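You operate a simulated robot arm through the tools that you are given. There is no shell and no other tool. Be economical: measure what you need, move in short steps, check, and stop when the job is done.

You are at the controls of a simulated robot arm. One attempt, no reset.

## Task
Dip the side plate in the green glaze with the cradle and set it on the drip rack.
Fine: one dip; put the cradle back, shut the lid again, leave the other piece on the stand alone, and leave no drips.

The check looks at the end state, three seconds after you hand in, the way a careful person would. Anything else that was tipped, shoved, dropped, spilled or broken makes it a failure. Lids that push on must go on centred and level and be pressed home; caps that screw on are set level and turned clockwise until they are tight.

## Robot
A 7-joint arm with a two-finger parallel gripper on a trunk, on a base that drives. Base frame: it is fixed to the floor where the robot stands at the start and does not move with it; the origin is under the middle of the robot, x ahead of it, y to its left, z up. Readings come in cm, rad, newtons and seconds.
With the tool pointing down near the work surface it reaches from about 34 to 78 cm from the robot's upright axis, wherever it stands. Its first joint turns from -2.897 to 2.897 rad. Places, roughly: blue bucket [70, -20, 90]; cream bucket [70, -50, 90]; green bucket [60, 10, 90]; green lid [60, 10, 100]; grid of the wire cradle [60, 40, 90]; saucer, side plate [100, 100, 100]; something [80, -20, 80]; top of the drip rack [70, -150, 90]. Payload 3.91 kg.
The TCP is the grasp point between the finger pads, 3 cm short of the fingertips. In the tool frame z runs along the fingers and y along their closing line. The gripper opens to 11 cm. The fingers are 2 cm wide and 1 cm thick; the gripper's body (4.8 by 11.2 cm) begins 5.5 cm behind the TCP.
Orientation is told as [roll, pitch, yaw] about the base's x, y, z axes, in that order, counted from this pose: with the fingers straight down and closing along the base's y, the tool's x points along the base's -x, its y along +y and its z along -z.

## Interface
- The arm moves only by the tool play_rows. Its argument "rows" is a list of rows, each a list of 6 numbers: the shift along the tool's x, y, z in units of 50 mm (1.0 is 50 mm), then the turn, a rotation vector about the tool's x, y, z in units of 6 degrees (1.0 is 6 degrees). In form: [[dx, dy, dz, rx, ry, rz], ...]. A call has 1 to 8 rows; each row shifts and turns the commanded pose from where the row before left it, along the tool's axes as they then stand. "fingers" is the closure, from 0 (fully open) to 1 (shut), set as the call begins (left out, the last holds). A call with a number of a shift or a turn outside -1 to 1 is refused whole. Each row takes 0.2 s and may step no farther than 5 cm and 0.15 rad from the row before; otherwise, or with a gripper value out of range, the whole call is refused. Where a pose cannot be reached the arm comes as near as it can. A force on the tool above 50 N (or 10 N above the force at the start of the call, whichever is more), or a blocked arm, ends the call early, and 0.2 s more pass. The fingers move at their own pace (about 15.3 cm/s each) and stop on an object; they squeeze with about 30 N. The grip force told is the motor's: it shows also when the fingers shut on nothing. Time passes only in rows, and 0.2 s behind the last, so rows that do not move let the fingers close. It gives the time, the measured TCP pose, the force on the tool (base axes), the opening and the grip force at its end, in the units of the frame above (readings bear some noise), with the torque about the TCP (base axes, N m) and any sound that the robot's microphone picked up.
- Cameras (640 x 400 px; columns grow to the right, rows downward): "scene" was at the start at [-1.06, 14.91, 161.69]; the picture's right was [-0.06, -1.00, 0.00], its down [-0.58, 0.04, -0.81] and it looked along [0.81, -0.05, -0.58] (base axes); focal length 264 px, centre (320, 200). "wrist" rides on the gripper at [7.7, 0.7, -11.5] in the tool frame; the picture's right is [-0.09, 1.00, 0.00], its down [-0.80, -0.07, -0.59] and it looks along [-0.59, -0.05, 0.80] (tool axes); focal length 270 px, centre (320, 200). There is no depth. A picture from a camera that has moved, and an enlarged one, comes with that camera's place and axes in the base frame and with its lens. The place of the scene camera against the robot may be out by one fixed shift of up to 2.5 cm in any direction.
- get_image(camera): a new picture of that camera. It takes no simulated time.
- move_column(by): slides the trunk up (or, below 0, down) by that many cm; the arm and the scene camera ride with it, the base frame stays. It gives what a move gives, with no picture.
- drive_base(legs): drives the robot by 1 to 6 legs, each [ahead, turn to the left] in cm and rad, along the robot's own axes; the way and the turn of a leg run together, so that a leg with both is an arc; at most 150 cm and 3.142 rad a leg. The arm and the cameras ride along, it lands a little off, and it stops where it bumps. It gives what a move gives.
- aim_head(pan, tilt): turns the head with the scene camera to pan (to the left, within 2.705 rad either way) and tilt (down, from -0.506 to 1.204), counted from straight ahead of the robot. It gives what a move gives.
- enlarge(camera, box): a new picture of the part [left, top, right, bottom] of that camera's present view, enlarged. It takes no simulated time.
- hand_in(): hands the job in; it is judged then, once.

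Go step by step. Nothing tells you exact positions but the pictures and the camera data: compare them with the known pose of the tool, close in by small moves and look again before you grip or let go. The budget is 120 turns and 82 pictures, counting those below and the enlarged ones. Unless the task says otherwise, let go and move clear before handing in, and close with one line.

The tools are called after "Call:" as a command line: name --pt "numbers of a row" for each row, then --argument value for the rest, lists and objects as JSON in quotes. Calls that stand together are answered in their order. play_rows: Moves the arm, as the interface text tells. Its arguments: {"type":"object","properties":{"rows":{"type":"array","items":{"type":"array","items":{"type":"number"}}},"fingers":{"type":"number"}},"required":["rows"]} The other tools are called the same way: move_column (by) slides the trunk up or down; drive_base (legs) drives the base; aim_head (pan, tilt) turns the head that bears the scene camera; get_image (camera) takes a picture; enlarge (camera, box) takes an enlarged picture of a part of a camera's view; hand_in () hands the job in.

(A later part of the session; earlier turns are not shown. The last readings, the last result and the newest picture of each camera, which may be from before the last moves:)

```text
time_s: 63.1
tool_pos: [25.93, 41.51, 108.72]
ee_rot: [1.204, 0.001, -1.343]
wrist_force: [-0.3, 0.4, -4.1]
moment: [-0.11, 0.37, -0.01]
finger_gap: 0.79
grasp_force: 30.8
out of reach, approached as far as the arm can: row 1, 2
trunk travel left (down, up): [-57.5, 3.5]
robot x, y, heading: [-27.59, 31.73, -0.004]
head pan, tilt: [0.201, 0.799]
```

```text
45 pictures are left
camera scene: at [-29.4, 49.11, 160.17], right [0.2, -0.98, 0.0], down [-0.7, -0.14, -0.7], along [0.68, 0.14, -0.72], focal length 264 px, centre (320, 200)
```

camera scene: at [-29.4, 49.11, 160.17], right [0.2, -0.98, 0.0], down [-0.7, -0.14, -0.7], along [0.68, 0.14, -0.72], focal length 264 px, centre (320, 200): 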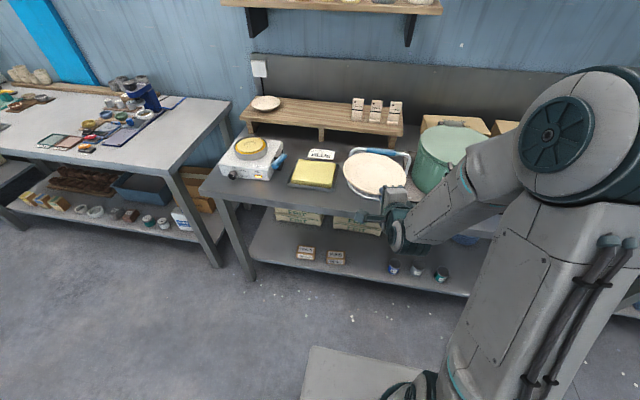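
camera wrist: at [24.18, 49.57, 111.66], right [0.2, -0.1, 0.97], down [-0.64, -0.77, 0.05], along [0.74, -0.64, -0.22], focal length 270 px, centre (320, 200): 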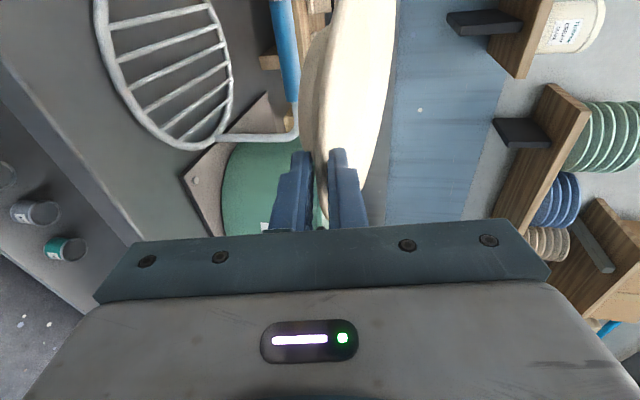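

Call:
get_image --camera "wrist"

```text
44 pictures are left
camera wrist: at [14.0, 46.7, 113.38], right [0.37, -0.01, 0.93], down [-0.39, -0.91, 0.15], along [0.85, -0.41, -0.34], focal length 270 px, centre (320, 200)
```

wrist: 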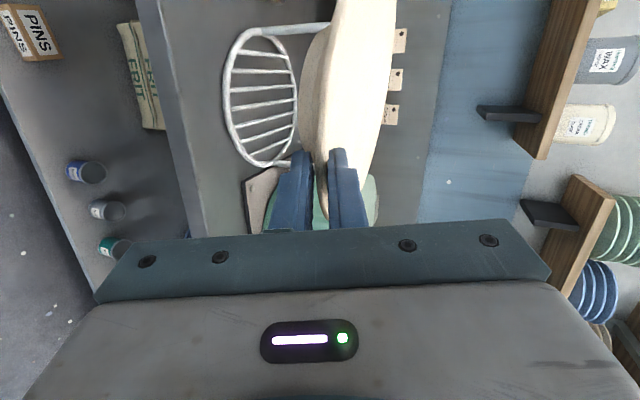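

The wrist view agrees: the arch feet are near (54, 53) and (62, 30). I'll align 4° more, tilt 5° more, and bring the plate down to just in front of the arch.

Call:
play_rows --pt "0 0 0 0.83 0 0" --pt "0 0 0 0 0.62 -0.26" --pt "-0.46 -0.41 0.6 0 0 0" --pt "-0.46 -0.41 0.6 0 0 0" --pt "-0.46 -0.41 0.6 0 0 0" --pt "-0.46 -0.41 0.6 0 0 0" --pt "0 0 0 0 0 0"

Call:
get_image --camera "wrist"

Call:
enlarge --camera "scene" --box '[300, 110, 500, 260]'

```text
time_s: 64.7
tool_pos: [35.38, 34.88, 96.0]
ee_rot: [1.117, 0.004, -1.272]
wrist_force: [0.3, 0.5, -3.6]
moment: [-0.12, 0.3, 0.02]
finger_gap: 0.82
grasp_force: 30.2
trunk travel left (down, up): [-57.5, 3.5]
robot x, y, heading: [-27.34, 32.31, -0.0]
head pan, tilt: [0.201, 0.799]
```

```text
43 pictures are left
camera wrist: at [23.59, 39.4, 101.62], right [0.44, 0.04, 0.9], down [-0.3, -0.93, 0.19], along [0.84, -0.36, -0.4], focal length 270 px, centre (320, 200)
```

wrist: 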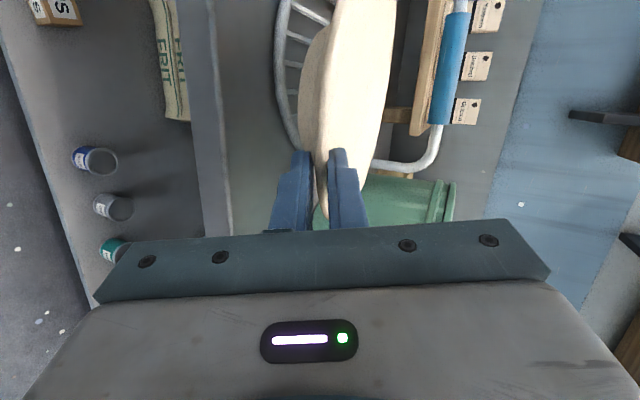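

```text
2.67 times, centred on (400, 185) of scene
camera zoom: at [-29.42, 49.12, 160.17], right [0.2, -0.98, 0.0], down [-0.7, -0.14, -0.7], along [0.68, 0.14, -0.72], focal length 704 px, centre (107, 240)
```

zoom: 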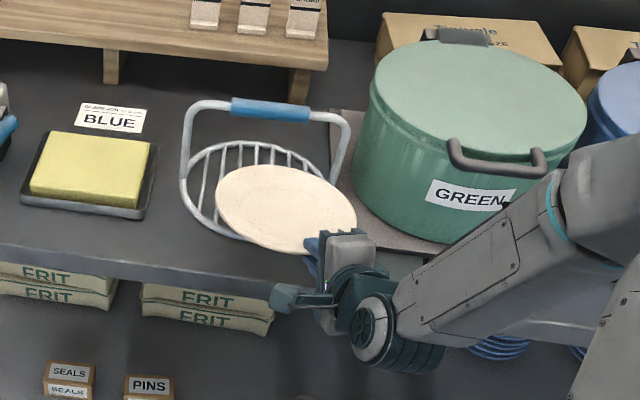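

The plate lines up with the arch opening, about 2 cm too far left. I shift right, lower it, and begin sliding it in.

Call:
play_rows --pt "-0.4 0 0 0 0 0" --pt "0 -0.62 0.3 0 0 0" --pt "0 0.263 0.54 0 0 0" --pt "0 0.263 0.54 0 0 0" --pt "0 0 0 0 0 0"

Call:
get_image --camera "wrist"

Call:
enlarge --camera "scene" --box '[330, 120, 450, 220]'

```text
time_s: 65.9
tool_pos: [41.89, 34.68, 92.62]
ee_rot: [1.117, 0.003, -1.274]
wrist_force: [0.5, 0.5, -3.2]
moment: [-0.14, 0.32, -0.01]
finger_gap: 0.82
grasp_force: 30.1
trunk travel left (down, up): [-57.5, 3.5]
robot x, y, heading: [-27.49, 32.09, 0.004]
head pan, tilt: [0.201, 0.799]
```

```text
41 pictures are left
camera wrist: at [30.06, 39.11, 98.25], right [0.44, 0.04, 0.89], down [-0.31, -0.93, 0.19], along [0.84, -0.36, -0.4], focal length 270 px, centre (320, 200)
```

wrist: 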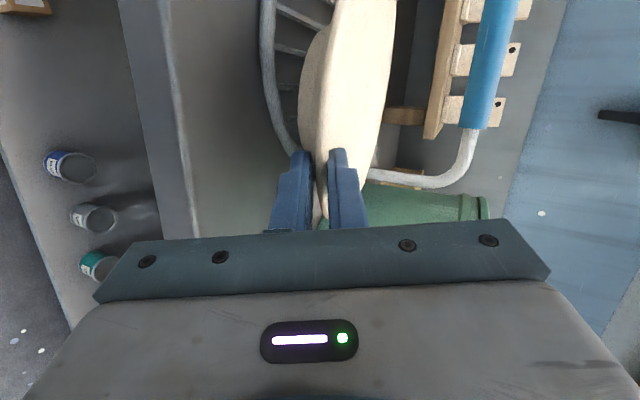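

```text
4.00 times, centred on (390, 170) of scene
camera zoom: at [-29.38, 49.1, 160.17], right [0.2, -0.98, 0.0], down [-0.7, -0.14, -0.7], along [0.68, 0.14, -0.72], focal length 1056 px, centre (40, 320)
```

zoom: 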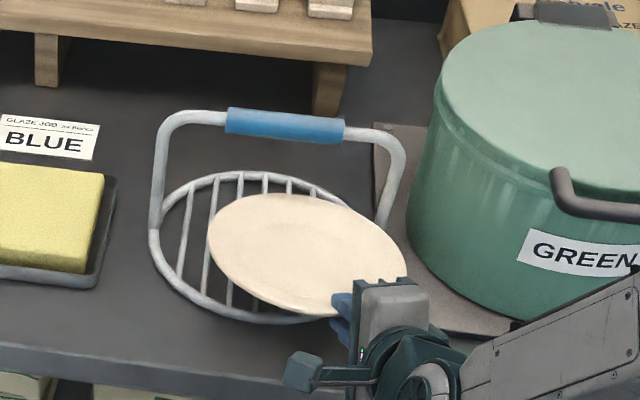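

Well centred between the arch legs. I slide in the rest of the way.

Call:
play_rows --pt "0 0.263 0.54 0 0 0" --pt "0 0.263 0.54 0 0 0" --pt "0 0.263 0.54 0 0 0" --pt "0 0 0 0 0 0"

Call:
enlarge --camera "scene" --box '[330, 120, 450, 220]'

Call:
get_image --camera "wrist"

```text
time_s: 66.9
tool_pos: [50.48, 37.25, 92.67]
ee_rot: [1.116, 0.002, -1.275]
wrist_force: [-0.6, -0.4, -4.2]
moment: [-0.13, 0.32, 0.0]
finger_gap: 0.83
grasp_force: 29.8
trunk travel left (down, up): [-57.5, 3.5]
robot x, y, heading: [-27.65, 31.79, 0.0]
head pan, tilt: [0.201, 0.799]
```

```text
4.00 times, centred on (390, 170) of scene
camera zoom: at [-29.37, 49.1, 160.17], right [0.2, -0.98, 0.0], down [-0.7, -0.14, -0.7], along [0.68, 0.14, -0.72], focal length 1056 px, centre (40, 320)
```

zoom: 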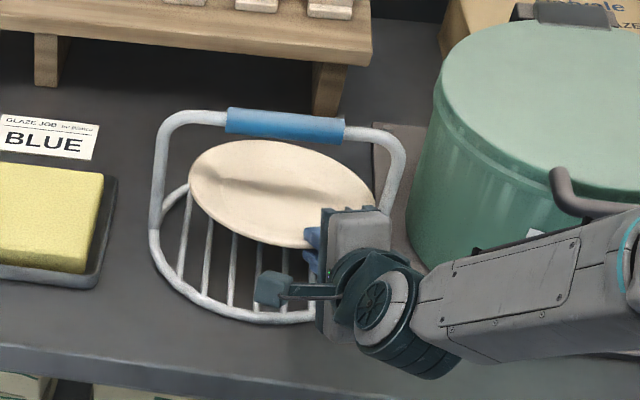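

```text
38 pictures are left
camera wrist: at [38.69, 41.77, 98.33], right [0.45, 0.04, 0.89], down [-0.31, -0.93, 0.19], along [0.84, -0.36, -0.4], focal length 270 px, centre (320, 200)
```

wrist: 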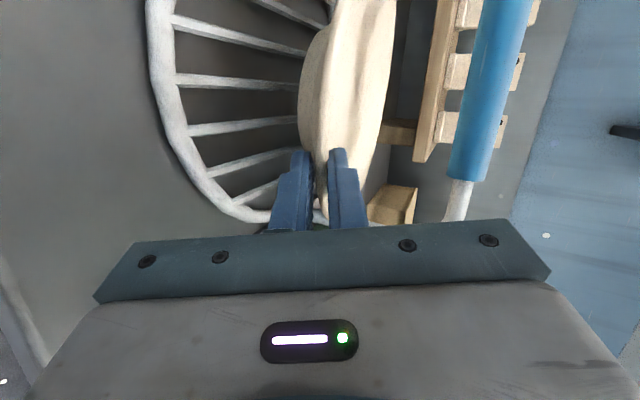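

The plate is under the arch, about 0.8 cm right and 1 cm short of centre. I correct that and lower toward the grid.

Call:
play_rows --pt "0.16 0.1 0.22 0 0 0" --pt "0 -0.27 0.13 0 0 0" --pt "0 -0.18 0.09 0 0 0" --pt "0 0 0 0 0 0"

Call:
get_image --camera "wrist"

```text
time_s: 67.9
tool_pos: [51.43, 38.28, 90.09]
ee_rot: [1.118, 0.003, -1.275]
wrist_force: [0.4, -0.8, -1.1]
moment: [-0.12, 0.03, -0.01]
finger_gap: 0.78
grasp_force: 29.9
trunk travel left (down, up): [-57.5, 3.5]
robot x, y, heading: [-27.44, 32.29, -0.005]
head pan, tilt: [0.201, 0.799]
```

```text
37 pictures are left
camera wrist: at [39.6, 42.85, 95.79], right [0.44, 0.04, 0.9], down [-0.31, -0.93, 0.19], along [0.84, -0.36, -0.4], focal length 270 px, centre (320, 200)
```

wrist: 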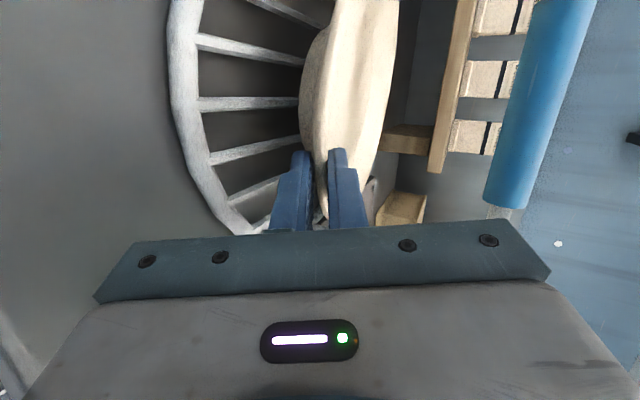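

The far side of the foot now rests on the grid (load dropped to 1 N). I ease down, letting the plate pivot flat in the pads.

Call:
play_rows --pt "0 -0.06 0.03 0 0 0" --pt "0 -0.06 0.03 0 0 0" --pt "0 0 0 0 0 0"

Call:
enlarge --camera "wrist" --box '[160, 60, 420, 240]'

```text
time_s: 68.7
tool_pos: [51.23, 38.23, 89.57]
ee_rot: [1.12, 0.003, -1.275]
wrist_force: [-1.3, -1.3, 5.7]
moment: [-0.21, -0.81, -0.19]
finger_gap: 0.81
grasp_force: 29.7
trunk travel left (down, up): [-57.5, 3.5]
robot x, y, heading: [-27.54, 32.17, -0.003]
head pan, tilt: [0.201, 0.799]
```

```text
2.22 times, centred on (290, 150) of wrist
camera zoom: at [39.43, 42.82, 95.21], right [0.44, 0.04, 0.9], down [-0.31, -0.93, 0.19], along [0.84, -0.36, -0.4], focal length 601 px, centre (387, 311)
```

zoom: 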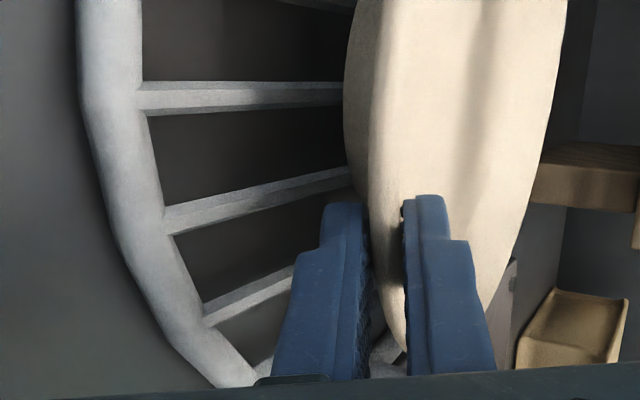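

Call:
play_rows --fingers 0.88 --pt "0 0 0 0 0 0" --pt "0 0 0 0 0 0"

Call:
play_rows --fingers 0.82 --pt "0 0 0 0 0 0" --pt "0 0 0 0 0 0"

Call:
enlarge --camera "wrist" --box '[160, 60, 420, 240]'

```text
time_s: 69.3
tool_pos: [51.17, 38.49, 89.43]
ee_rot: [1.117, 0.004, -1.272]
wrist_force: [-0.6, -0.3, -1.5]
moment: [0.0, -0.03, 0.02]
finger_gap: 1.32
grasp_force: 0.8
trunk travel left (down, up): [-57.5, 3.5]
robot x, y, heading: [-27.53, 32.19, -0.003]
head pan, tilt: [0.201, 0.799]
```

```text
time_s: 69.9
tool_pos: [51.19, 38.35, 89.38]
ee_rot: [1.118, 0.003, -1.274]
wrist_force: [-0.3, -0.4, 0.1]
moment: [0.03, 0.02, 0.02]
finger_gap: 1.97
grasp_force: 0.1
trunk travel left (down, up): [-57.5, 3.5]
robot x, y, heading: [-27.62, 31.79, 0.002]
head pan, tilt: [0.201, 0.799]
```

```text
2.22 times, centred on (290, 150) of wrist
camera zoom: at [39.47, 42.88, 95.09], right [0.44, 0.04, 0.9], down [-0.31, -0.93, 0.19], along [0.84, -0.36, -0.4], focal length 601 px, centre (387, 311)
```

zoom: 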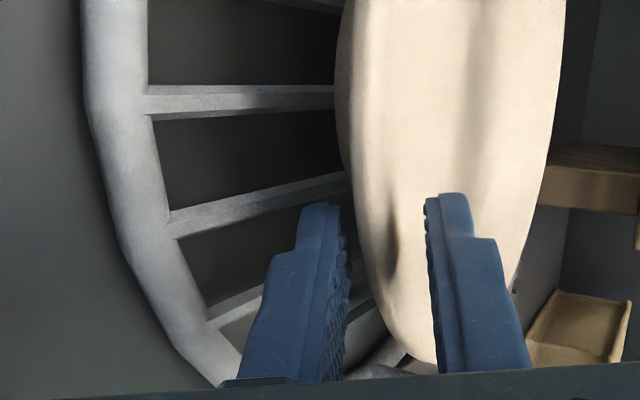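

The plate now rests on the grid by itself with no load on the hand. I open slightly more and withdraw horizontally in small steps.

Call:
play_rows --fingers 0.78 --pt "0 0 0 0 0 0" --pt "0 -0.044 -0.09 0 0 0" --pt "0 -0.044 -0.09 0 0 0" --pt "0 0 0 0 0 0"

Call:
enlarge --camera "wrist" --box '[160, 60, 420, 240]'

```text
time_s: 70.9
tool_pos: [50.32, 38.2, 89.39]
ee_rot: [1.116, 0.004, -1.273]
wrist_force: [0.1, 0.4, 0.2]
moment: [0.04, -0.03, 0.0]
finger_gap: 2.4
grasp_force: 0.1
trunk travel left (down, up): [-57.5, 3.5]
robot x, y, heading: [-27.69, 31.9, 0.002]
head pan, tilt: [0.201, 0.799]
```

```text
2.22 times, centred on (290, 150) of wrist
camera zoom: at [38.54, 42.7, 95.1], right [0.44, 0.04, 0.9], down [-0.31, -0.93, 0.19], along [0.84, -0.36, -0.4], focal length 601 px, centre (387, 311)
```

zoom: 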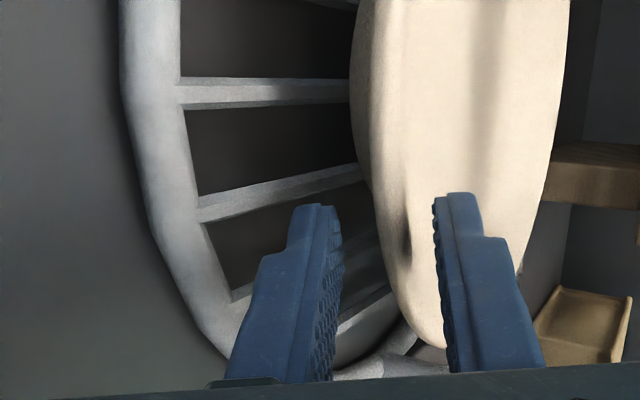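

Call:
play_rows --pt "0 -0.066 -0.18 0 0 0" --pt "0 -0.08 -0.18 0 0 0" --pt "0 -0.13 -0.27 0 0 0" --pt "0 -0.22 -0.45 0 0 0" --pt "0 -0.22 -0.45 0 0 0" --pt "0 0 0 0 0 0"

Call:
enlarge --camera "scene" --box '[330, 120, 450, 220]'

Call:
get_image --camera "wrist"

```text
time_s: 72.3
tool_pos: [42.21, 35.61, 89.51]
ee_rot: [1.116, 0.004, -1.273]
wrist_force: [-0.5, 0.0, -0.5]
moment: [0.02, 0.03, 0.01]
finger_gap: 2.43
grasp_force: 0.1
trunk travel left (down, up): [-57.5, 3.5]
robot x, y, heading: [-27.52, 32.42, -0.004]
head pan, tilt: [0.201, 0.799]
```

```text
4.00 times, centred on (390, 170) of scene
camera zoom: at [-29.44, 49.1, 160.17], right [0.2, -0.98, 0.0], down [-0.7, -0.14, -0.7], along [0.68, 0.14, -0.72], focal length 1056 px, centre (40, 320)
```

zoom: 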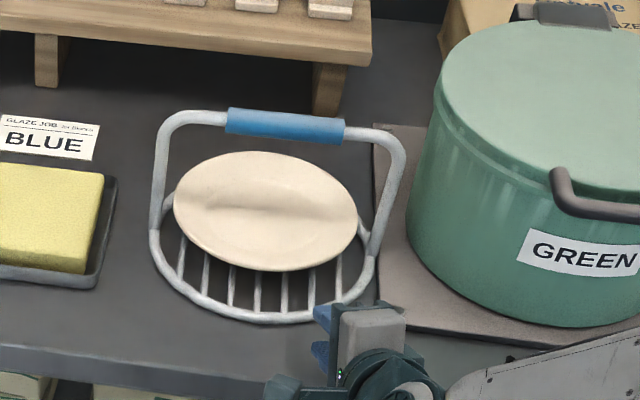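

```text
32 pictures are left
camera wrist: at [30.4, 40.17, 95.01], right [0.44, 0.04, 0.9], down [-0.31, -0.93, 0.19], along [0.84, -0.36, -0.4], focal length 270 px, centre (320, 200)
```

wrist: 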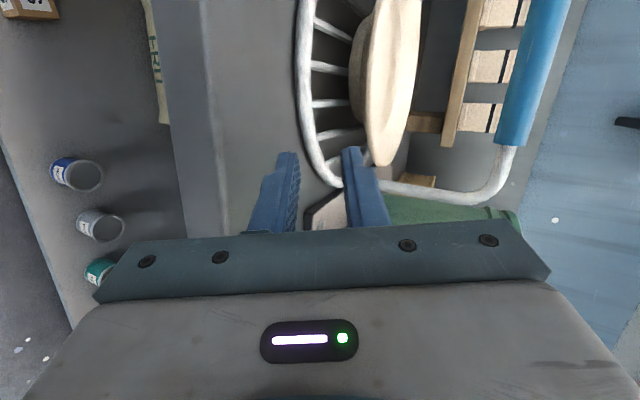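

The plate sits nicely in the cradle. Next is the lid: I raise the arm and drive forward-right to stand before the green bucket.

Call:
play_rows --fingers 0.2 --pt "0 0.88 -0.43 0 0 0" --pt "0 0.88 -0.43 0 0 0" --pt "0 0.88 -0.43 0 0 0" --pt "0 0.88 -0.43 0 0 0" --pt "0 0.6 -0.3 0 0 0" --pt "0 0 0 1 0 0" --pt "0 0 0 1 0 0" --pt "0 0 0 1 0 0"

Call:
drive_base --legs '[[12.5, -0.56], [12.5, 0.56]]'

Call:
aim_head --pan 0.0 --tilt 0.75

Call:
get_image --camera "scene"

```text
time_s: 74.1
tool_pos: [42.23, 35.58, 112.48]
ee_rot: [0.805, 0.004, -1.273]
wrist_force: [0.1, 0.1, 0.2]
moment: [0.0, -0.01, -0.06]
finger_gap: 8.79
grasp_force: 0.0
trunk travel left (down, up): [-57.5, 3.5]
robot x, y, heading: [-27.87, 32.02, 0.002]
head pan, tilt: [0.201, 0.799]
```

```text
time_s: 77.7
tool_pos: [65.67, 28.92, 112.3]
ee_rot: [0.802, 0.002, -1.272]
wrist_force: [0.7, -0.2, -0.3]
moment: [-0.05, -0.03, 0.0]
finger_gap: 8.79
grasp_force: 0.0
trunk travel left (down, up): [-57.5, 3.5]
robot x, y, heading: [-4.25, 25.21, 0.005]
head pan, tilt: [0.201, 0.799]
```

```text
time_s: 78.4
tool_pos: [65.67, 28.91, 112.51]
ee_rot: [0.802, 0.004, -1.27]
wrist_force: [0.1, 0.9, 0.4]
moment: [0.0, -0.02, 0.04]
finger_gap: 8.79
grasp_force: 0.1
trunk travel left (down, up): [-57.5, 3.5]
robot x, y, heading: [-3.88, 25.42, -0.005]
head pan, tilt: [0.0, 0.75]
```

```text
31 pictures are left
camera scene: at [-5.63, 40.73, 160.57], right [0.0, -1.0, 0.0], down [-0.68, 0.0, -0.73], along [0.73, 0.0, -0.68], focal length 264 px, centre (320, 200)
```

scene: 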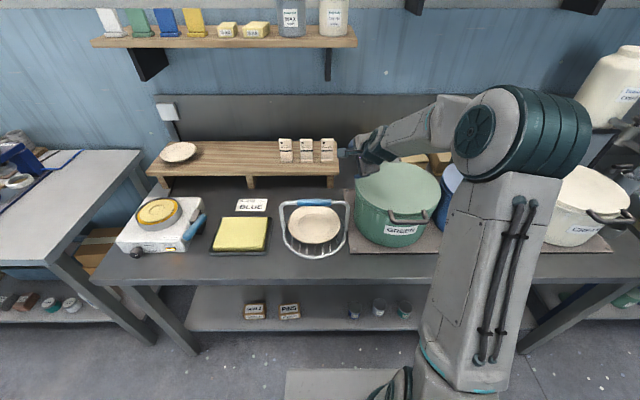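

Call:
play_rows --pt "0 0 0 0 -0.69 0.66" --pt "0 0 0 0 -0.69 0.66" --pt "0 0 0 0 -0.69 0.66"

Call:
play_rows --pt "-0.41 -0.557 -0.495 0 0 0" --pt "-0.41 -0.557 -0.495 0 0 0" --pt "-0.41 -0.557 -0.495 0 0 0" --pt "-0.41 -0.557 -0.495 0 0 0" --pt "-0.41 -0.557 -0.495 0 0 0" --pt "-0.41 -0.557 -0.495 0 0 0" --pt "-0.41 -0.557 -0.495 0 0 0"

Call:
get_image --camera "wrist"

```text
time_s: 79.2
tool_pos: [65.71, 28.98, 112.43]
ee_rot: [0.802, 0.001, -1.571]
wrist_force: [1.1, 0.1, -0.2]
moment: [0.03, 0.0, 0.02]
finger_gap: 8.8
grasp_force: 0.1
trunk travel left (down, up): [-57.5, 3.5]
robot x, y, heading: [-4.3, 25.06, 0.003]
head pan, tilt: [0.0, 0.75]
```

```text
time_s: 80.8
tool_pos: [40.0, 14.82, 110.54]
ee_rot: [0.801, 0.004, -1.554]
wrist_force: [-2.6, -7.5, -0.5]
moment: [0.43, -0.08, 0.42]
finger_gap: 8.81
grasp_force: 0.1
out of reach, approached as far as the arm can: row 7
trunk travel left (down, up): [-57.5, 3.5]
robot x, y, heading: [-4.35, 25.1, 0.0]
head pan, tilt: [0.0, 0.75]
```

```text
30 pictures are left
camera wrist: at [32.11, 22.51, 119.0], right [0.69, -0.08, 0.71], down [-0.46, -0.81, 0.36], along [0.55, -0.58, -0.6], focal length 270 px, centre (320, 200)
```

wrist: 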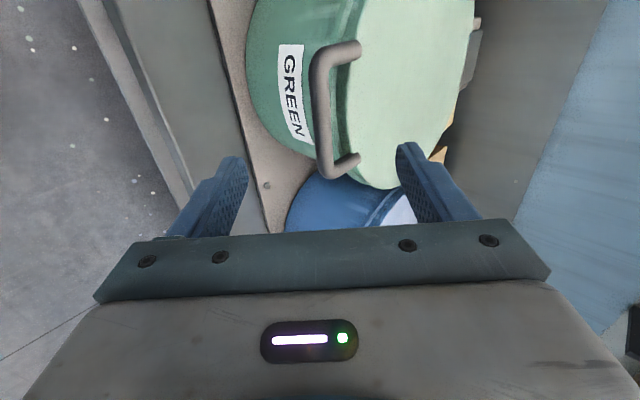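

The hand is in front of the lid handle, and triangulation puts the bar's middle at (47.8, 14.9, 103.1). I approach along the tool axis with the fingers part closed.

Call:
play_rows --fingers 0.7 --pt "0 0 0.5 0 0 0" --pt "0 0 0.5 0 0 0" --pt "0 0 0 0 0 0"

Call:
enlarge --camera "wrist" --box '[180, 0, 480, 240]'

```text
time_s: 81.6
tool_pos: [43.4, 14.38, 107.03]
ee_rot: [0.803, 0.001, -1.572]
wrist_force: [-0.9, 0.1, 0.2]
moment: [-0.02, 0.0, 0.02]
finger_gap: 3.28
grasp_force: 0.1
trunk travel left (down, up): [-57.5, 3.5]
robot x, y, heading: [-4.17, 25.04, 0.008]
head pan, tilt: [0.0, 0.75]
```

```text
1.67 times, centred on (330, 120) of wrist
camera zoom: at [35.66, 22.14, 115.51], right [0.69, -0.09, 0.72], down [-0.48, -0.8, 0.36], along [0.54, -0.59, -0.6], focal length 450 px, centre (303, 333)
```

zoom: 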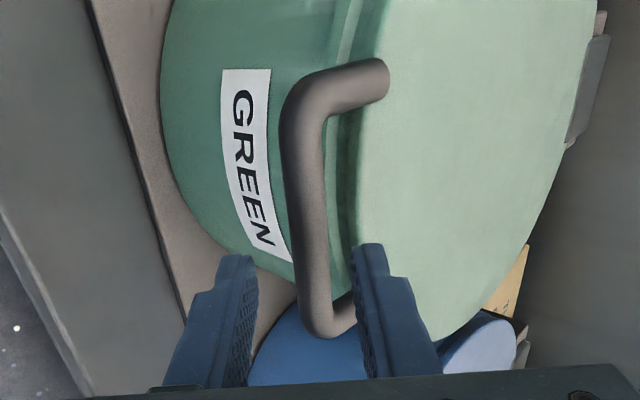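

Call:
play_rows --pt "0.08 0.03 0.4 0 0 0" --pt "0 0.03 0.45 0 0 0" --pt "0 0 0 0 0 0"

Call:
enlarge --camera "wrist" --box '[180, 0, 480, 240]'

```text
time_s: 82.4
tool_pos: [46.68, 14.77, 104.42]
ee_rot: [0.804, 0.002, -1.571]
wrist_force: [0.6, -0.8, -0.6]
moment: [-0.01, 0.0, 0.01]
finger_gap: 3.3
grasp_force: 0.1
trunk travel left (down, up): [-57.5, 3.5]
robot x, y, heading: [-4.09, 25.51, 0.005]
head pan, tilt: [0.0, 0.75]
```

```text
1.67 times, centred on (330, 120) of wrist
camera zoom: at [38.98, 22.52, 112.84], right [0.69, -0.09, 0.72], down [-0.48, -0.8, 0.36], along [0.54, -0.59, -0.6], focal length 450 px, centre (303, 333)
```

zoom: 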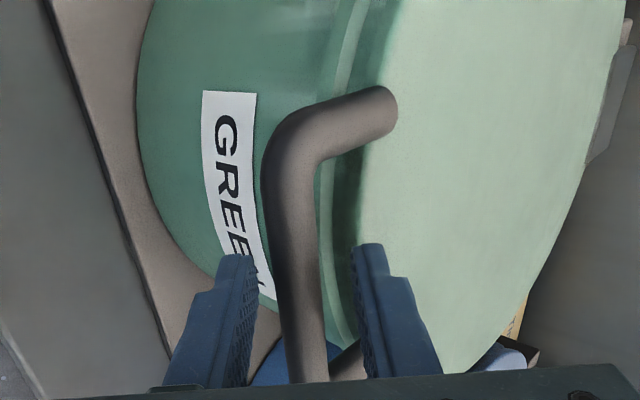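

The bar lies between the fingers. I close to a loose cage around it and start lifting along the hinge's arc, watching force.

Call:
play_rows --fingers 0.82 --pt "0 0 0.08 0 0 0" --pt "0 0 0 0 0 0" --pt "0 0.2 -0.14 0 0 0" --pt "0 0.33 -0.29 0 0 0" --pt "0 0.58 -0.37 0 0 0" --pt "0 0 0 0 0 0"

Call:
get_image --camera "wrist"

```text
time_s: 83.8
tool_pos: [48.01, 14.73, 110.95]
ee_rot: [0.805, 0.002, -1.57]
wrist_force: [-1.7, -1.1, -2.1]
moment: [-0.02, 0.02, -0.04]
finger_gap: 2.09
grasp_force: 1.7
trunk travel left (down, up): [-57.5, 3.5]
robot x, y, heading: [-3.75, 25.62, 0.002]
head pan, tilt: [0.0, 0.75]
```

```text
27 pictures are left
camera wrist: at [40.22, 22.6, 119.34], right [0.69, -0.09, 0.72], down [-0.48, -0.8, 0.36], along [0.54, -0.59, -0.6], focal length 270 px, centre (320, 200)
```

wrist: 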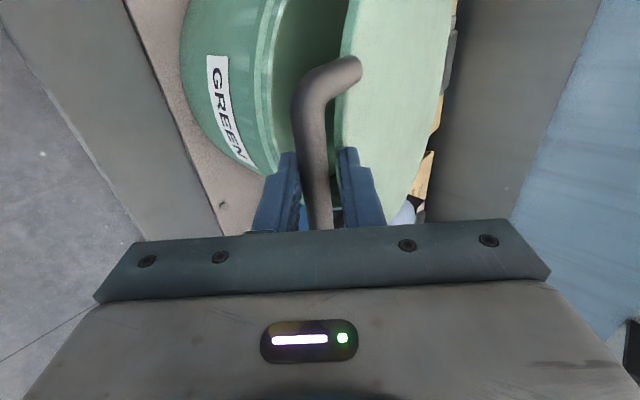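

The lid lifts easily on its hinge. I continue along the arc.

Call:
play_rows --pt "0 0.628 -0.328 0 0 0" --pt "0 0.655 -0.243 0 0 0" --pt "0 0.654 -0.186 0 0 0" --pt "0 0.68 -0.1 0 0 0" --pt "0 0 0 0 0 0"

Call:
get_image --camera "wrist"

```text
time_s: 85.0
tool_pos: [54.07, 14.9, 123.13]
ee_rot: [0.804, 0.003, -1.571]
wrist_force: [0.4, -0.5, -0.2]
moment: [-0.05, -0.02, -0.04]
finger_gap: 1.98
grasp_force: 0.1
trunk travel left (down, up): [-57.5, 3.5]
robot x, y, heading: [-4.38, 25.31, 0.001]
head pan, tilt: [0.0, 0.75]
```

```text
26 pictures are left
camera wrist: at [46.37, 22.66, 131.65], right [0.69, -0.09, 0.72], down [-0.48, -0.8, 0.36], along [0.54, -0.59, -0.6], focal length 270 px, centre (320, 200)
```

wrist: 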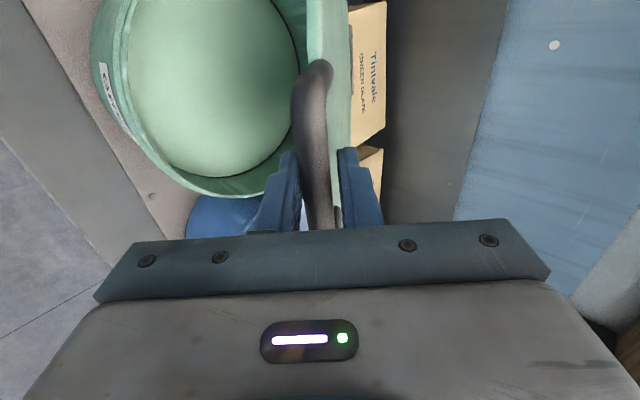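

Call:
play_rows --pt "0 0.708 -0.043 0 0 0" --pt "0 0.692 0.055 0 0 0" --pt "0 0.677 0.097 0 0 0" --pt "0 0.676 0.182 0 0 0" --pt "0 0 0 0 0 0"

Call:
get_image --camera "wrist"

```text
time_s: 86.2
tool_pos: [64.64, 14.8, 132.34]
ee_rot: [0.805, 0.002, -1.571]
wrist_force: [-3.8, 2.9, 5.7]
moment: [0.07, 0.03, 0.03]
finger_gap: 1.86
grasp_force: 0.0
trunk travel left (down, up): [-57.5, 3.5]
robot x, y, heading: [-4.1, 25.51, 0.002]
head pan, tilt: [0.0, 0.75]
```

```text
25 pictures are left
camera wrist: at [56.77, 22.65, 140.7], right [0.69, -0.09, 0.72], down [-0.48, -0.8, 0.36], along [0.54, -0.59, -0.6], focal length 270 px, centre (320, 200)
```

wrist: 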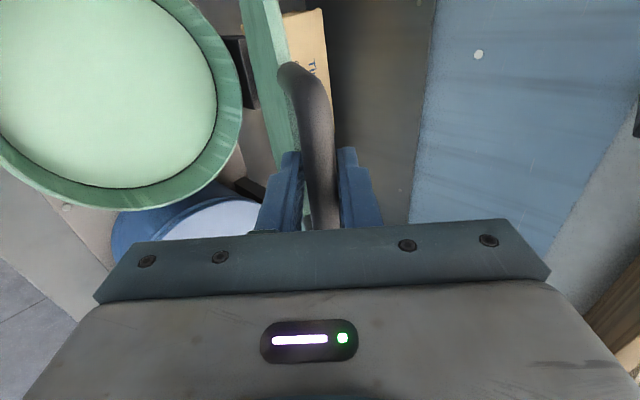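

Slight push of the finger ends on the lid edge; I back off a little, tip the tool with the lid, and carry on.

Call:
play_rows --pt "0 0 -0.12 1 0 0" --pt "0 0.05 0 1 0 0" --pt "0 0.7 0.108 0 0 0" --pt "0 0.655 0.176 0 0 0" --pt "0 0 0 0 0 0"

Call:
play_rows --pt "0 0.654 0.248 0 0 0" --pt "0 0 0 0 0 0"

Call:
get_image --camera "wrist"

```text
time_s: 87.4
tool_pos: [70.81, 15.01, 135.08]
ee_rot: [0.593, 0.003, -1.571]
wrist_force: [-0.7, 0.1, 0.7]
moment: [-0.02, 0.03, 0.01]
finger_gap: 2.0
grasp_force: 0.1
trunk travel left (down, up): [-57.5, 3.5]
robot x, y, heading: [-3.96, 25.51, 0.004]
head pan, tilt: [0.0, 0.75]
```

```text
time_s: 87.8
tool_pos: [73.17, 14.93, 135.77]
ee_rot: [0.583, 0.003, -1.571]
wrist_force: [-2.2, 0.3, 11.0]
moment: [-0.01, -0.01, -0.02]
finger_gap: 1.76
grasp_force: 0.1
trunk travel left (down, up): [-57.5, 3.5]
robot x, y, heading: [-4.29, 25.04, 0.002]
head pan, tilt: [0.0, 0.75]
stopped in row 2: the force on the tool passed its limit (the readings are from after the stop); the commanded pose is now the measured one
```

```text
24 pictures are left
camera wrist: at [67.44, 22.7, 145.76], right [0.83, -0.09, 0.55], down [-0.39, -0.8, 0.45], along [0.4, -0.59, -0.7], focal length 270 px, centre (320, 200)
```

wrist: 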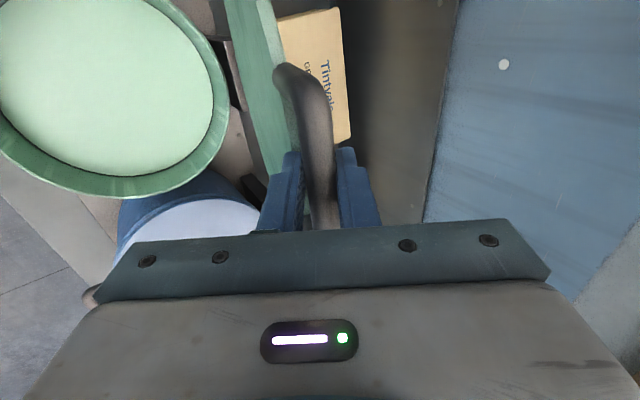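

Call:
play_rows --pt "0 0 -0.16 0 0 0" --pt "0 0 0 0 0 0"

Call:
play_rows --pt "0 0.2 0.02 0 0 0" --pt "0 0.2 0.04 0 0 0" --pt "0 0 0 0 0 0"

```text
time_s: 88.4
tool_pos: [73.01, 14.81, 136.08]
ee_rot: [0.575, 0.005, -1.571]
wrist_force: [0.6, -0.4, 0.0]
moment: [-0.02, -0.01, -0.02]
finger_gap: 1.98
grasp_force: 0.0
trunk travel left (down, up): [-57.5, 3.5]
robot x, y, heading: [-4.21, 25.44, -0.001]
head pan, tilt: [0.0, 0.75]
```

```text
time_s: 89.2
tool_pos: [73.38, 14.9, 136.3]
ee_rot: [0.576, 0.005, -1.57]
wrist_force: [0.8, -0.7, 0.2]
moment: [0.03, -0.02, -0.01]
finger_gap: 1.98
grasp_force: 0.1
out of reach, approached as far as the arm can: row 1, 2
trunk travel left (down, up): [-57.5, 3.5]
robot x, y, heading: [-4.01, 25.19, -0.001]
head pan, tilt: [0.0, 0.75]
```

The arm is at its reach limit with the lid about 75° open, and there is no load on the fingers. I test gently whether the lid stays by itself.

Call:
play_rows --fingers 0.72 --pt "0 -0.1 0 0 0 0" --pt "0 0 0 0 0 0" --pt "0 0 0 0 0 0"

Call:
get_image --camera "wrist"

```text
time_s: 90.0
tool_pos: [72.84, 14.94, 136.02]
ee_rot: [0.578, 0.003, -1.572]
wrist_force: [-0.3, 0.3, 0.1]
moment: [-0.01, -0.01, -0.03]
finger_gap: 3.11
grasp_force: 0.0
trunk travel left (down, up): [-57.5, 3.5]
robot x, y, heading: [-4.55, 25.13, -0.001]
head pan, tilt: [0.0, 0.75]
```

```text
23 pictures are left
camera wrist: at [67.22, 22.7, 146.03], right [0.83, -0.09, 0.54], down [-0.38, -0.8, 0.46], along [0.4, -0.59, -0.7], focal length 270 px, centre (320, 200)
```

wrist: 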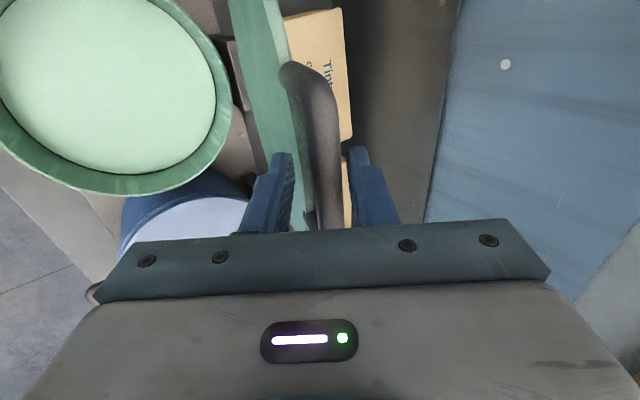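

The lid stays open by itself. I withdraw from the handle, point the tool straight down, and head to the cradle's blue grip.

Call:
play_rows --fingers 0.3 --pt "0 0 -0.7 0 0 0" --pt "0 -0.6 -0.6 0 0 0" --pt "0.4 -0.8 0 1 0 0" --pt "0.8 0 0 1 0 0" --pt "0.8 0 0 1 0 0" --pt "0.8 0 0 1 0 0" --pt "0.8 0 0 1 0 0" --pt "0.8 0 0 0.52 0 0"

Call:
play_rows --pt "0.6 0 0 0 0 -1" --pt "0.5 0 0.5 0 0 -1" --pt "0 0 0.8 0 0 -1" --pt "0 0 0.8 0 0 0" --pt "0 0 0 0 0 0"

Call:
get_image --camera "wrist"

Call:
get_image --camera "scene"

```text
time_s: 91.8
tool_pos: [60.75, 36.42, 135.11]
ee_rot: [0.014, 0.003, -1.57]
wrist_force: [-0.2, -0.1, 0.0]
moment: [0.05, -0.03, 0.0]
finger_gap: 7.71
grasp_force: 0.1
out of reach, approached as far as the arm can: row 6, 7, 8
trunk travel left (down, up): [-57.5, 3.5]
robot x, y, heading: [-4.24, 25.18, 0.004]
head pan, tilt: [0.0, 0.75]
```

```text
time_s: 93.0
tool_pos: [59.42, 40.7, 122.92]
ee_rot: [0.0, 0.005, -1.254]
wrist_force: [-0.5, -0.8, -0.8]
moment: [0.01, 0.04, -0.01]
finger_gap: 7.68
grasp_force: 0.0
out of reach, approached as far as the arm can: row 1
trunk travel left (down, up): [-57.5, 3.5]
robot x, y, heading: [-4.26, 25.07, -0.001]
head pan, tilt: [0.0, 0.75]
```

```text
22 pictures are left
camera wrist: at [57.8, 48.44, 134.44], right [0.97, 0.23, 0.0], down [0.18, -0.79, 0.59], along [0.13, -0.58, -0.81], focal length 270 px, centre (320, 200)
```

wrist: 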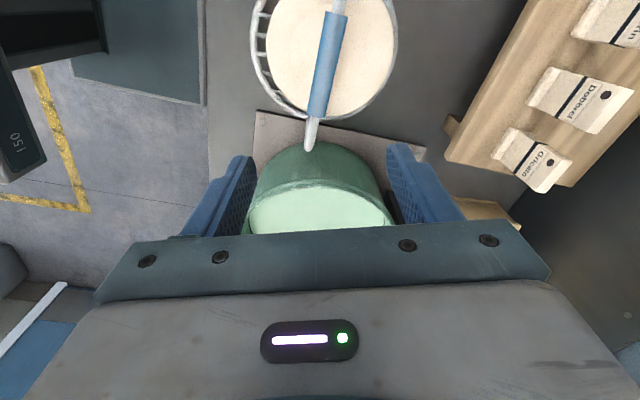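

```text
21 pictures are left
camera scene: at [-5.65, 40.71, 160.58], right [0.0, -1.0, 0.0], down [-0.68, 0.0, -0.73], along [0.73, 0.0, -0.68], focal length 264 px, centre (320, 200)
```

scene: 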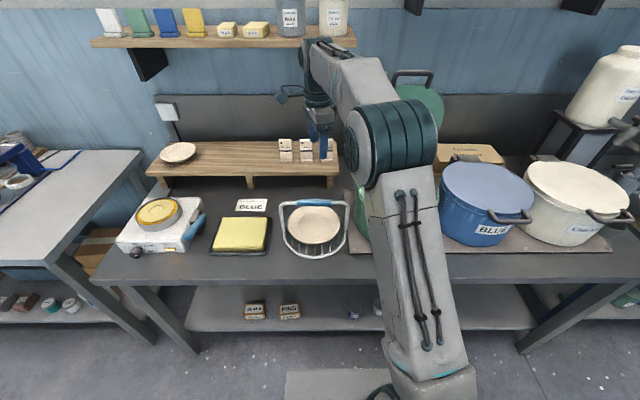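

The grip bar actually runs nearly along y (about 3°), centred near (59.7, 42.5). I realign the hand's yaw, centre over it and come lower.

Call:
play_rows --pt "0 0 0 0 0 1" --pt "0 0 0 0 0 1" --pt "0.36 0.06 0 0 0 0.54" --pt "0 0 1 0 0 0" --pt "0 0 1 0 0 0" --pt "0 0 1 0 0 0" --pt "0 0 0 0 0 0"

Call:
get_image --camera "wrist"

```text
time_s: 94.6
tool_pos: [59.86, 42.68, 108.24]
ee_rot: [-0.001, 0.003, -1.52]
wrist_force: [-1.0, 0.3, -0.1]
moment: [0.01, 0.03, 0.01]
finger_gap: 7.71
grasp_force: 0.0
trunk travel left (down, up): [-57.5, 3.5]
robot x, y, heading: [-4.52, 25.19, -0.0]
head pan, tilt: [0.0, 0.75]
```

```text
20 pictures are left
camera wrist: at [60.19, 50.47, 119.72], right [1.0, -0.04, 0.0], down [-0.03, -0.81, 0.59], along [-0.02, -0.59, -0.81], focal length 270 px, centre (320, 200)
```

wrist: 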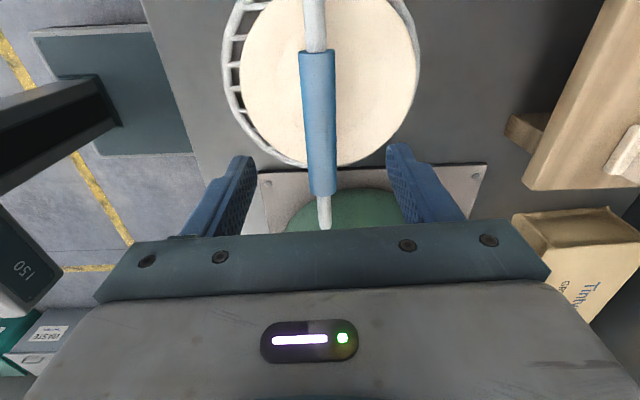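

Call:
play_rows --pt "0.06 0.02 0.8 0 0 0.4" --pt "0 0 0.8 0 0 0" --pt "0 0 0.1 0 0 0" --pt "0 0 0 0 0 0"

Call:
play_rows --fingers 1 --pt "0 0 0 0 0 0" --pt "0 0 0 0 0 0" --pt "0 0 0 0 0 0" --pt "0 0 0 0 0 0"

```text
time_s: 95.6
tool_pos: [59.7, 43.19, 99.7]
ee_rot: [-0.002, 0.002, -1.563]
wrist_force: [-0.1, -0.3, -0.5]
moment: [0.01, 0.03, 0.04]
finger_gap: 7.7
grasp_force: 0.1
trunk travel left (down, up): [-57.5, 3.5]
robot x, y, heading: [-4.33, 25.2, -0.0]
head pan, tilt: [0.0, 0.75]
```

```text
time_s: 96.6
tool_pos: [59.62, 43.07, 99.62]
ee_rot: [-0.002, 0.004, -1.563]
wrist_force: [0.0, 0.1, 0.5]
moment: [-0.01, -0.01, 0.07]
finger_gap: 2.43
grasp_force: 29.9
trunk travel left (down, up): [-57.5, 3.5]
robot x, y, heading: [-4.45, 25.16, -0.001]
head pan, tilt: [0.0, 0.75]
```

The cradle grip is held (rest pose: TCP 59.6, 43.1, 99.6). I lift it straight up gently.

Call:
play_rows --pt "0 0 -0.1 0 0 0" --pt "0 0 -0.2 0 0 0" --pt "0 0 -0.4 0 0 0" --pt "0 0 -0.7 0 0 0" --pt "0 0 -0.8 0 0 0" --pt "0 0 -0.8 0 0 0" --pt "0 0 -0.7 0 0 0" --pt "0 0 -0.3 0 0 0"

Call:
get_image --camera "wrist"

```text
time_s: 98.4
tool_pos: [59.67, 43.08, 119.48]
ee_rot: [0.0, 0.004, -1.564]
wrist_force: [0.1, 1.3, -6.9]
moment: [0.03, 0.0, 0.01]
finger_gap: 2.45
grasp_force: 29.6
trunk travel left (down, up): [-57.5, 3.5]
robot x, y, heading: [-4.27, 24.99, 0.001]
head pan, tilt: [0.0, 0.75]
```

```text
19 pictures are left
camera wrist: at [60.28, 50.85, 130.95], right [1.0, -0.08, 0.0], down [-0.06, -0.8, 0.59], along [-0.05, -0.59, -0.81], focal length 270 px, centre (320, 200)
```

wrist: 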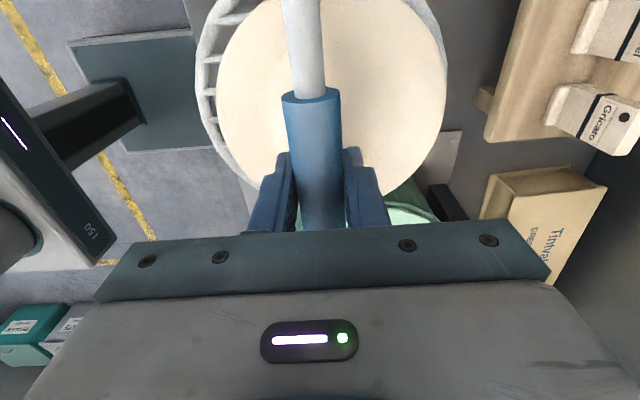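

Balanced, 0.7 kg. I carry it level across to above the green bucket.

Call:
play_rows --pt "-0.3 0.05 0 0 0 0" --pt "-0.6 0.1 0 0 0 0" --pt "-0.7 0.13 0 0 0 0" --pt "-0.7 0.13 0 0 0 0" --pt "-0.7 0.13 0 0 0 0" --pt "-0.7 0.13 0 0 0 0" --pt "-0.7 0.13 0 0 0 0"

Call:
play_rows --pt "-0.6 0.1 0 0 0 0" --pt "-0.5 0.1 0 0 0 0" --pt "-0.25 0.04 0 0 0 0" --pt "0 0 0 0 0 0" --pt "0 0 0 0 0 0"

Call:
get_image --camera "wrist"

Call:
enlarge --camera "scene" --box '[300, 40, 520, 260]'

```text
time_s: 100.0
tool_pos: [64.09, 20.85, 119.3]
ee_rot: [-0.003, 0.003, -1.565]
wrist_force: [0.5, -0.1, -6.0]
moment: [0.06, 0.0, -0.02]
finger_gap: 2.42
grasp_force: 29.6
trunk travel left (down, up): [-57.5, 3.5]
robot x, y, heading: [-3.92, 25.53, -0.004]
head pan, tilt: [0.0, 0.75]
```

```text
time_s: 101.2
tool_pos: [65.17, 14.32, 119.24]
ee_rot: [0.0, 0.001, -1.565]
wrist_force: [0.0, 0.2, -6.9]
moment: [0.05, 0.01, 0.01]
finger_gap: 2.43
grasp_force: 30.3
trunk travel left (down, up): [-57.5, 3.5]
robot x, y, heading: [-4.26, 24.92, -0.004]
head pan, tilt: [0.0, 0.75]
```

```text
18 pictures are left
camera wrist: at [65.79, 22.0, 130.68], right [1.0, -0.08, 0.0], down [-0.06, -0.8, 0.59], along [-0.05, -0.59, -0.81], focal length 270 px, centre (320, 200)
```

wrist: 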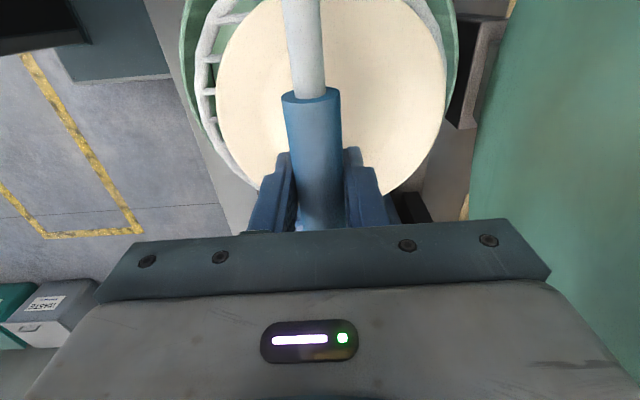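

```text
1.82 times, centred on (410, 150) of scene
camera zoom: at [-5.54, 40.7, 160.57], right [0.0, -1.0, 0.0], down [-0.68, 0.0, -0.73], along [0.73, 0.0, -0.68], focal length 480 px, centre (156, 291)
```

zoom: 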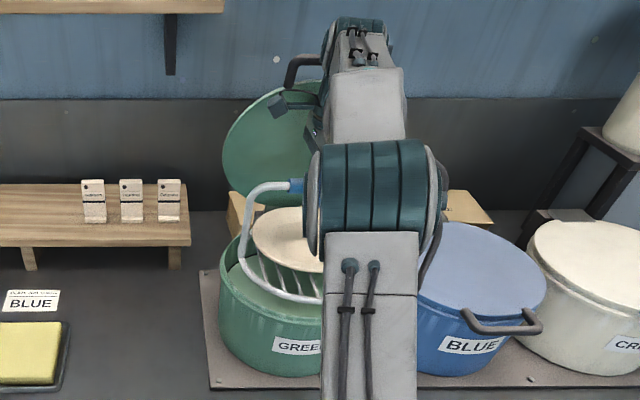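

Ring and bucket are concentric in x; I nudge 0.6 cm left and lower slowly into the bucket, watching the forces.

Call:
play_rows --pt "0.12 -0.04 0 0 0 0" --pt "0 0 0.2 0 0 0" --pt "0 0 0.3 0 0 0" --pt "0 0 0.3 0 0 0" --pt "0 0 0.3 0 0 0" --pt "0 0 0.2 0 0 0" --pt "0 0 0 0 0 0"

Call:
get_image --camera "wrist"

```text
time_s: 102.8
tool_pos: [65.17, 14.93, 112.85]
ee_rot: [-0.002, 0.003, -1.563]
wrist_force: [0.0, -0.2, -7.3]
moment: [0.05, 0.05, 0.0]
finger_gap: 2.43
grasp_force: 30.4
trunk travel left (down, up): [-57.5, 3.5]
robot x, y, heading: [-4.02, 25.49, -0.003]
head pan, tilt: [0.0, 0.75]
```

```text
16 pictures are left
camera wrist: at [65.7, 22.7, 124.28], right [1.0, -0.08, 0.0], down [-0.06, -0.8, 0.59], along [-0.05, -0.59, -0.81], focal length 270 px, centre (320, 200)
```

wrist: 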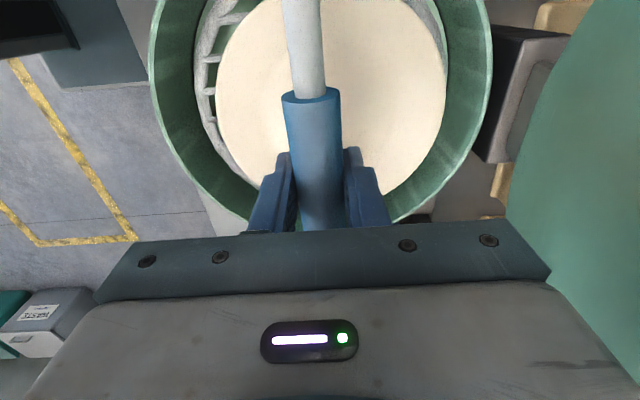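

The cradle is centred inside the bucket. Now the single dip: lower until the plate is well under the glaze, hold about a second.

Call:
play_rows --pt "0 0 0.25 0 0 0" --pt "0 0 0.25 0 0 0" --pt "0 0 0.25 0 0 0" --pt "0 0 0.25 0 0 0" --pt "0 0 0.25 0 0 0" --pt "0 0 0.25 0 0 0" --pt "0 0 0.25 0 0 0" --pt "0 0 0.15 0 0 0"

Call:
get_image --camera "wrist"

```text
time_s: 104.6
tool_pos: [64.96, 14.97, 103.38]
ee_rot: [-0.001, 0.002, -1.564]
wrist_force: [-0.4, -0.3, -7.0]
moment: [-0.01, 0.04, 0.02]
finger_gap: 2.44
grasp_force: 30.1
trunk travel left (down, up): [-57.5, 3.5]
robot x, y, heading: [-4.63, 25.46, 0.001]
head pan, tilt: [0.0, 0.75]
```

```text
15 pictures are left
camera wrist: at [65.59, 22.79, 114.73], right [1.0, -0.08, 0.0], down [-0.06, -0.8, 0.59], along [-0.05, -0.59, -0.81], focal length 270 px, centre (320, 200)
```

wrist: 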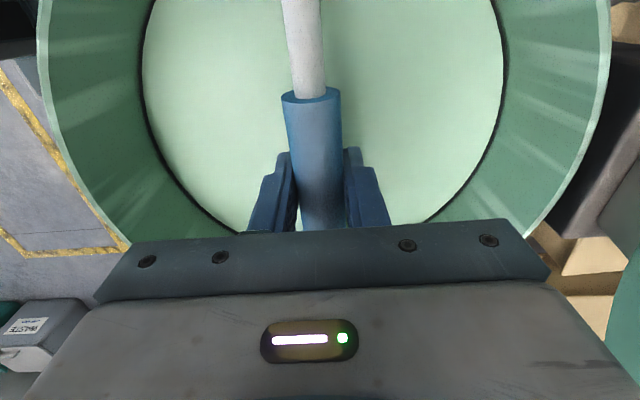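

The plate is fully submerged. I hold, then raise it slowly to just above the glaze and let it drain inside the bucket.

Call:
play_rows --pt "0 0 0 0 0 0" --pt "0 0 0 0 0 0" --pt "0 0 0 0 0 0" --pt "0 0 0 0 0 0" --pt "0 0 0 0 0 0"

Call:
play_rows --pt "0 0 -0.2 0 0 0" --pt "0 0 -0.25 0 0 0" --pt "0 0 -0.25 0 0 0" --pt "0 0 -0.25 0 0 0" --pt "0 0 -0.25 0 0 0" --pt "0 0 -0.25 0 0 0" --pt "0 0 -0.25 0 0 0" --pt "0 0 -0.25 0 0 0"

Call:
play_rows --pt "0 0 -0.15 0 0 0" --pt "0 0 0 0 0 0" --pt "0 0 0 0 0 0" --pt "0 0 0 0 0 0" --pt "0 0 0 0 0 0" --pt "0 0 0 0 0 0" --pt "0 0 0 0 0 0" --pt "0 0 0 0 0 0"

Call:
get_image --camera "wrist"

```text
time_s: 105.8
tool_pos: [64.94, 14.96, 103.24]
ee_rot: [-0.002, 0.003, -1.564]
wrist_force: [-0.7, 0.5, -6.9]
moment: [0.03, 0.03, 0.0]
finger_gap: 2.44
grasp_force: 29.9
trunk travel left (down, up): [-57.5, 3.5]
robot x, y, heading: [-3.72, 25.17, 0.001]
head pan, tilt: [0.0, 0.75]
```

```text
time_s: 107.6
tool_pos: [64.79, 15.0, 113.29]
ee_rot: [-0.002, 0.004, -1.564]
wrist_force: [0.4, 0.2, -6.4]
moment: [0.06, -0.01, -0.04]
finger_gap: 2.46
grasp_force: 30.8
trunk travel left (down, up): [-57.5, 3.5]
robot x, y, heading: [-3.91, 25.37, -0.001]
head pan, tilt: [0.0, 0.75]
```

```text
time_s: 109.4
tool_pos: [65.06, 14.89, 113.95]
ee_rot: [0.0, 0.004, -1.565]
wrist_force: [0.2, -0.6, -6.7]
moment: [0.03, 0.02, -0.01]
finger_gap: 2.44
grasp_force: 30.4
trunk travel left (down, up): [-57.5, 3.5]
robot x, y, heading: [-4.27, 25.09, 0.002]
head pan, tilt: [0.0, 0.75]
```

```text
14 pictures are left
camera wrist: at [65.65, 22.67, 125.36], right [1.0, -0.08, 0.0], down [-0.06, -0.8, 0.59], along [-0.05, -0.59, -0.81], focal length 270 px, centre (320, 200)
```

wrist: 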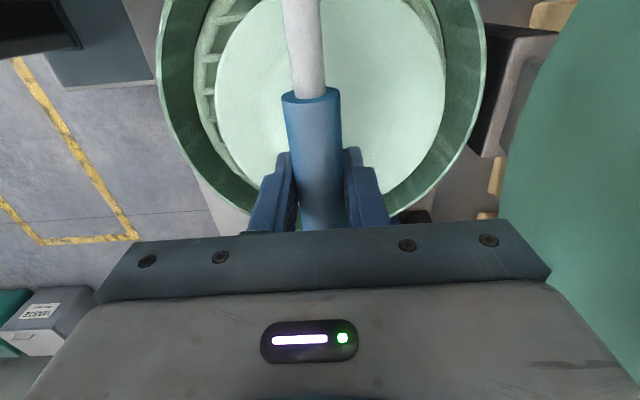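

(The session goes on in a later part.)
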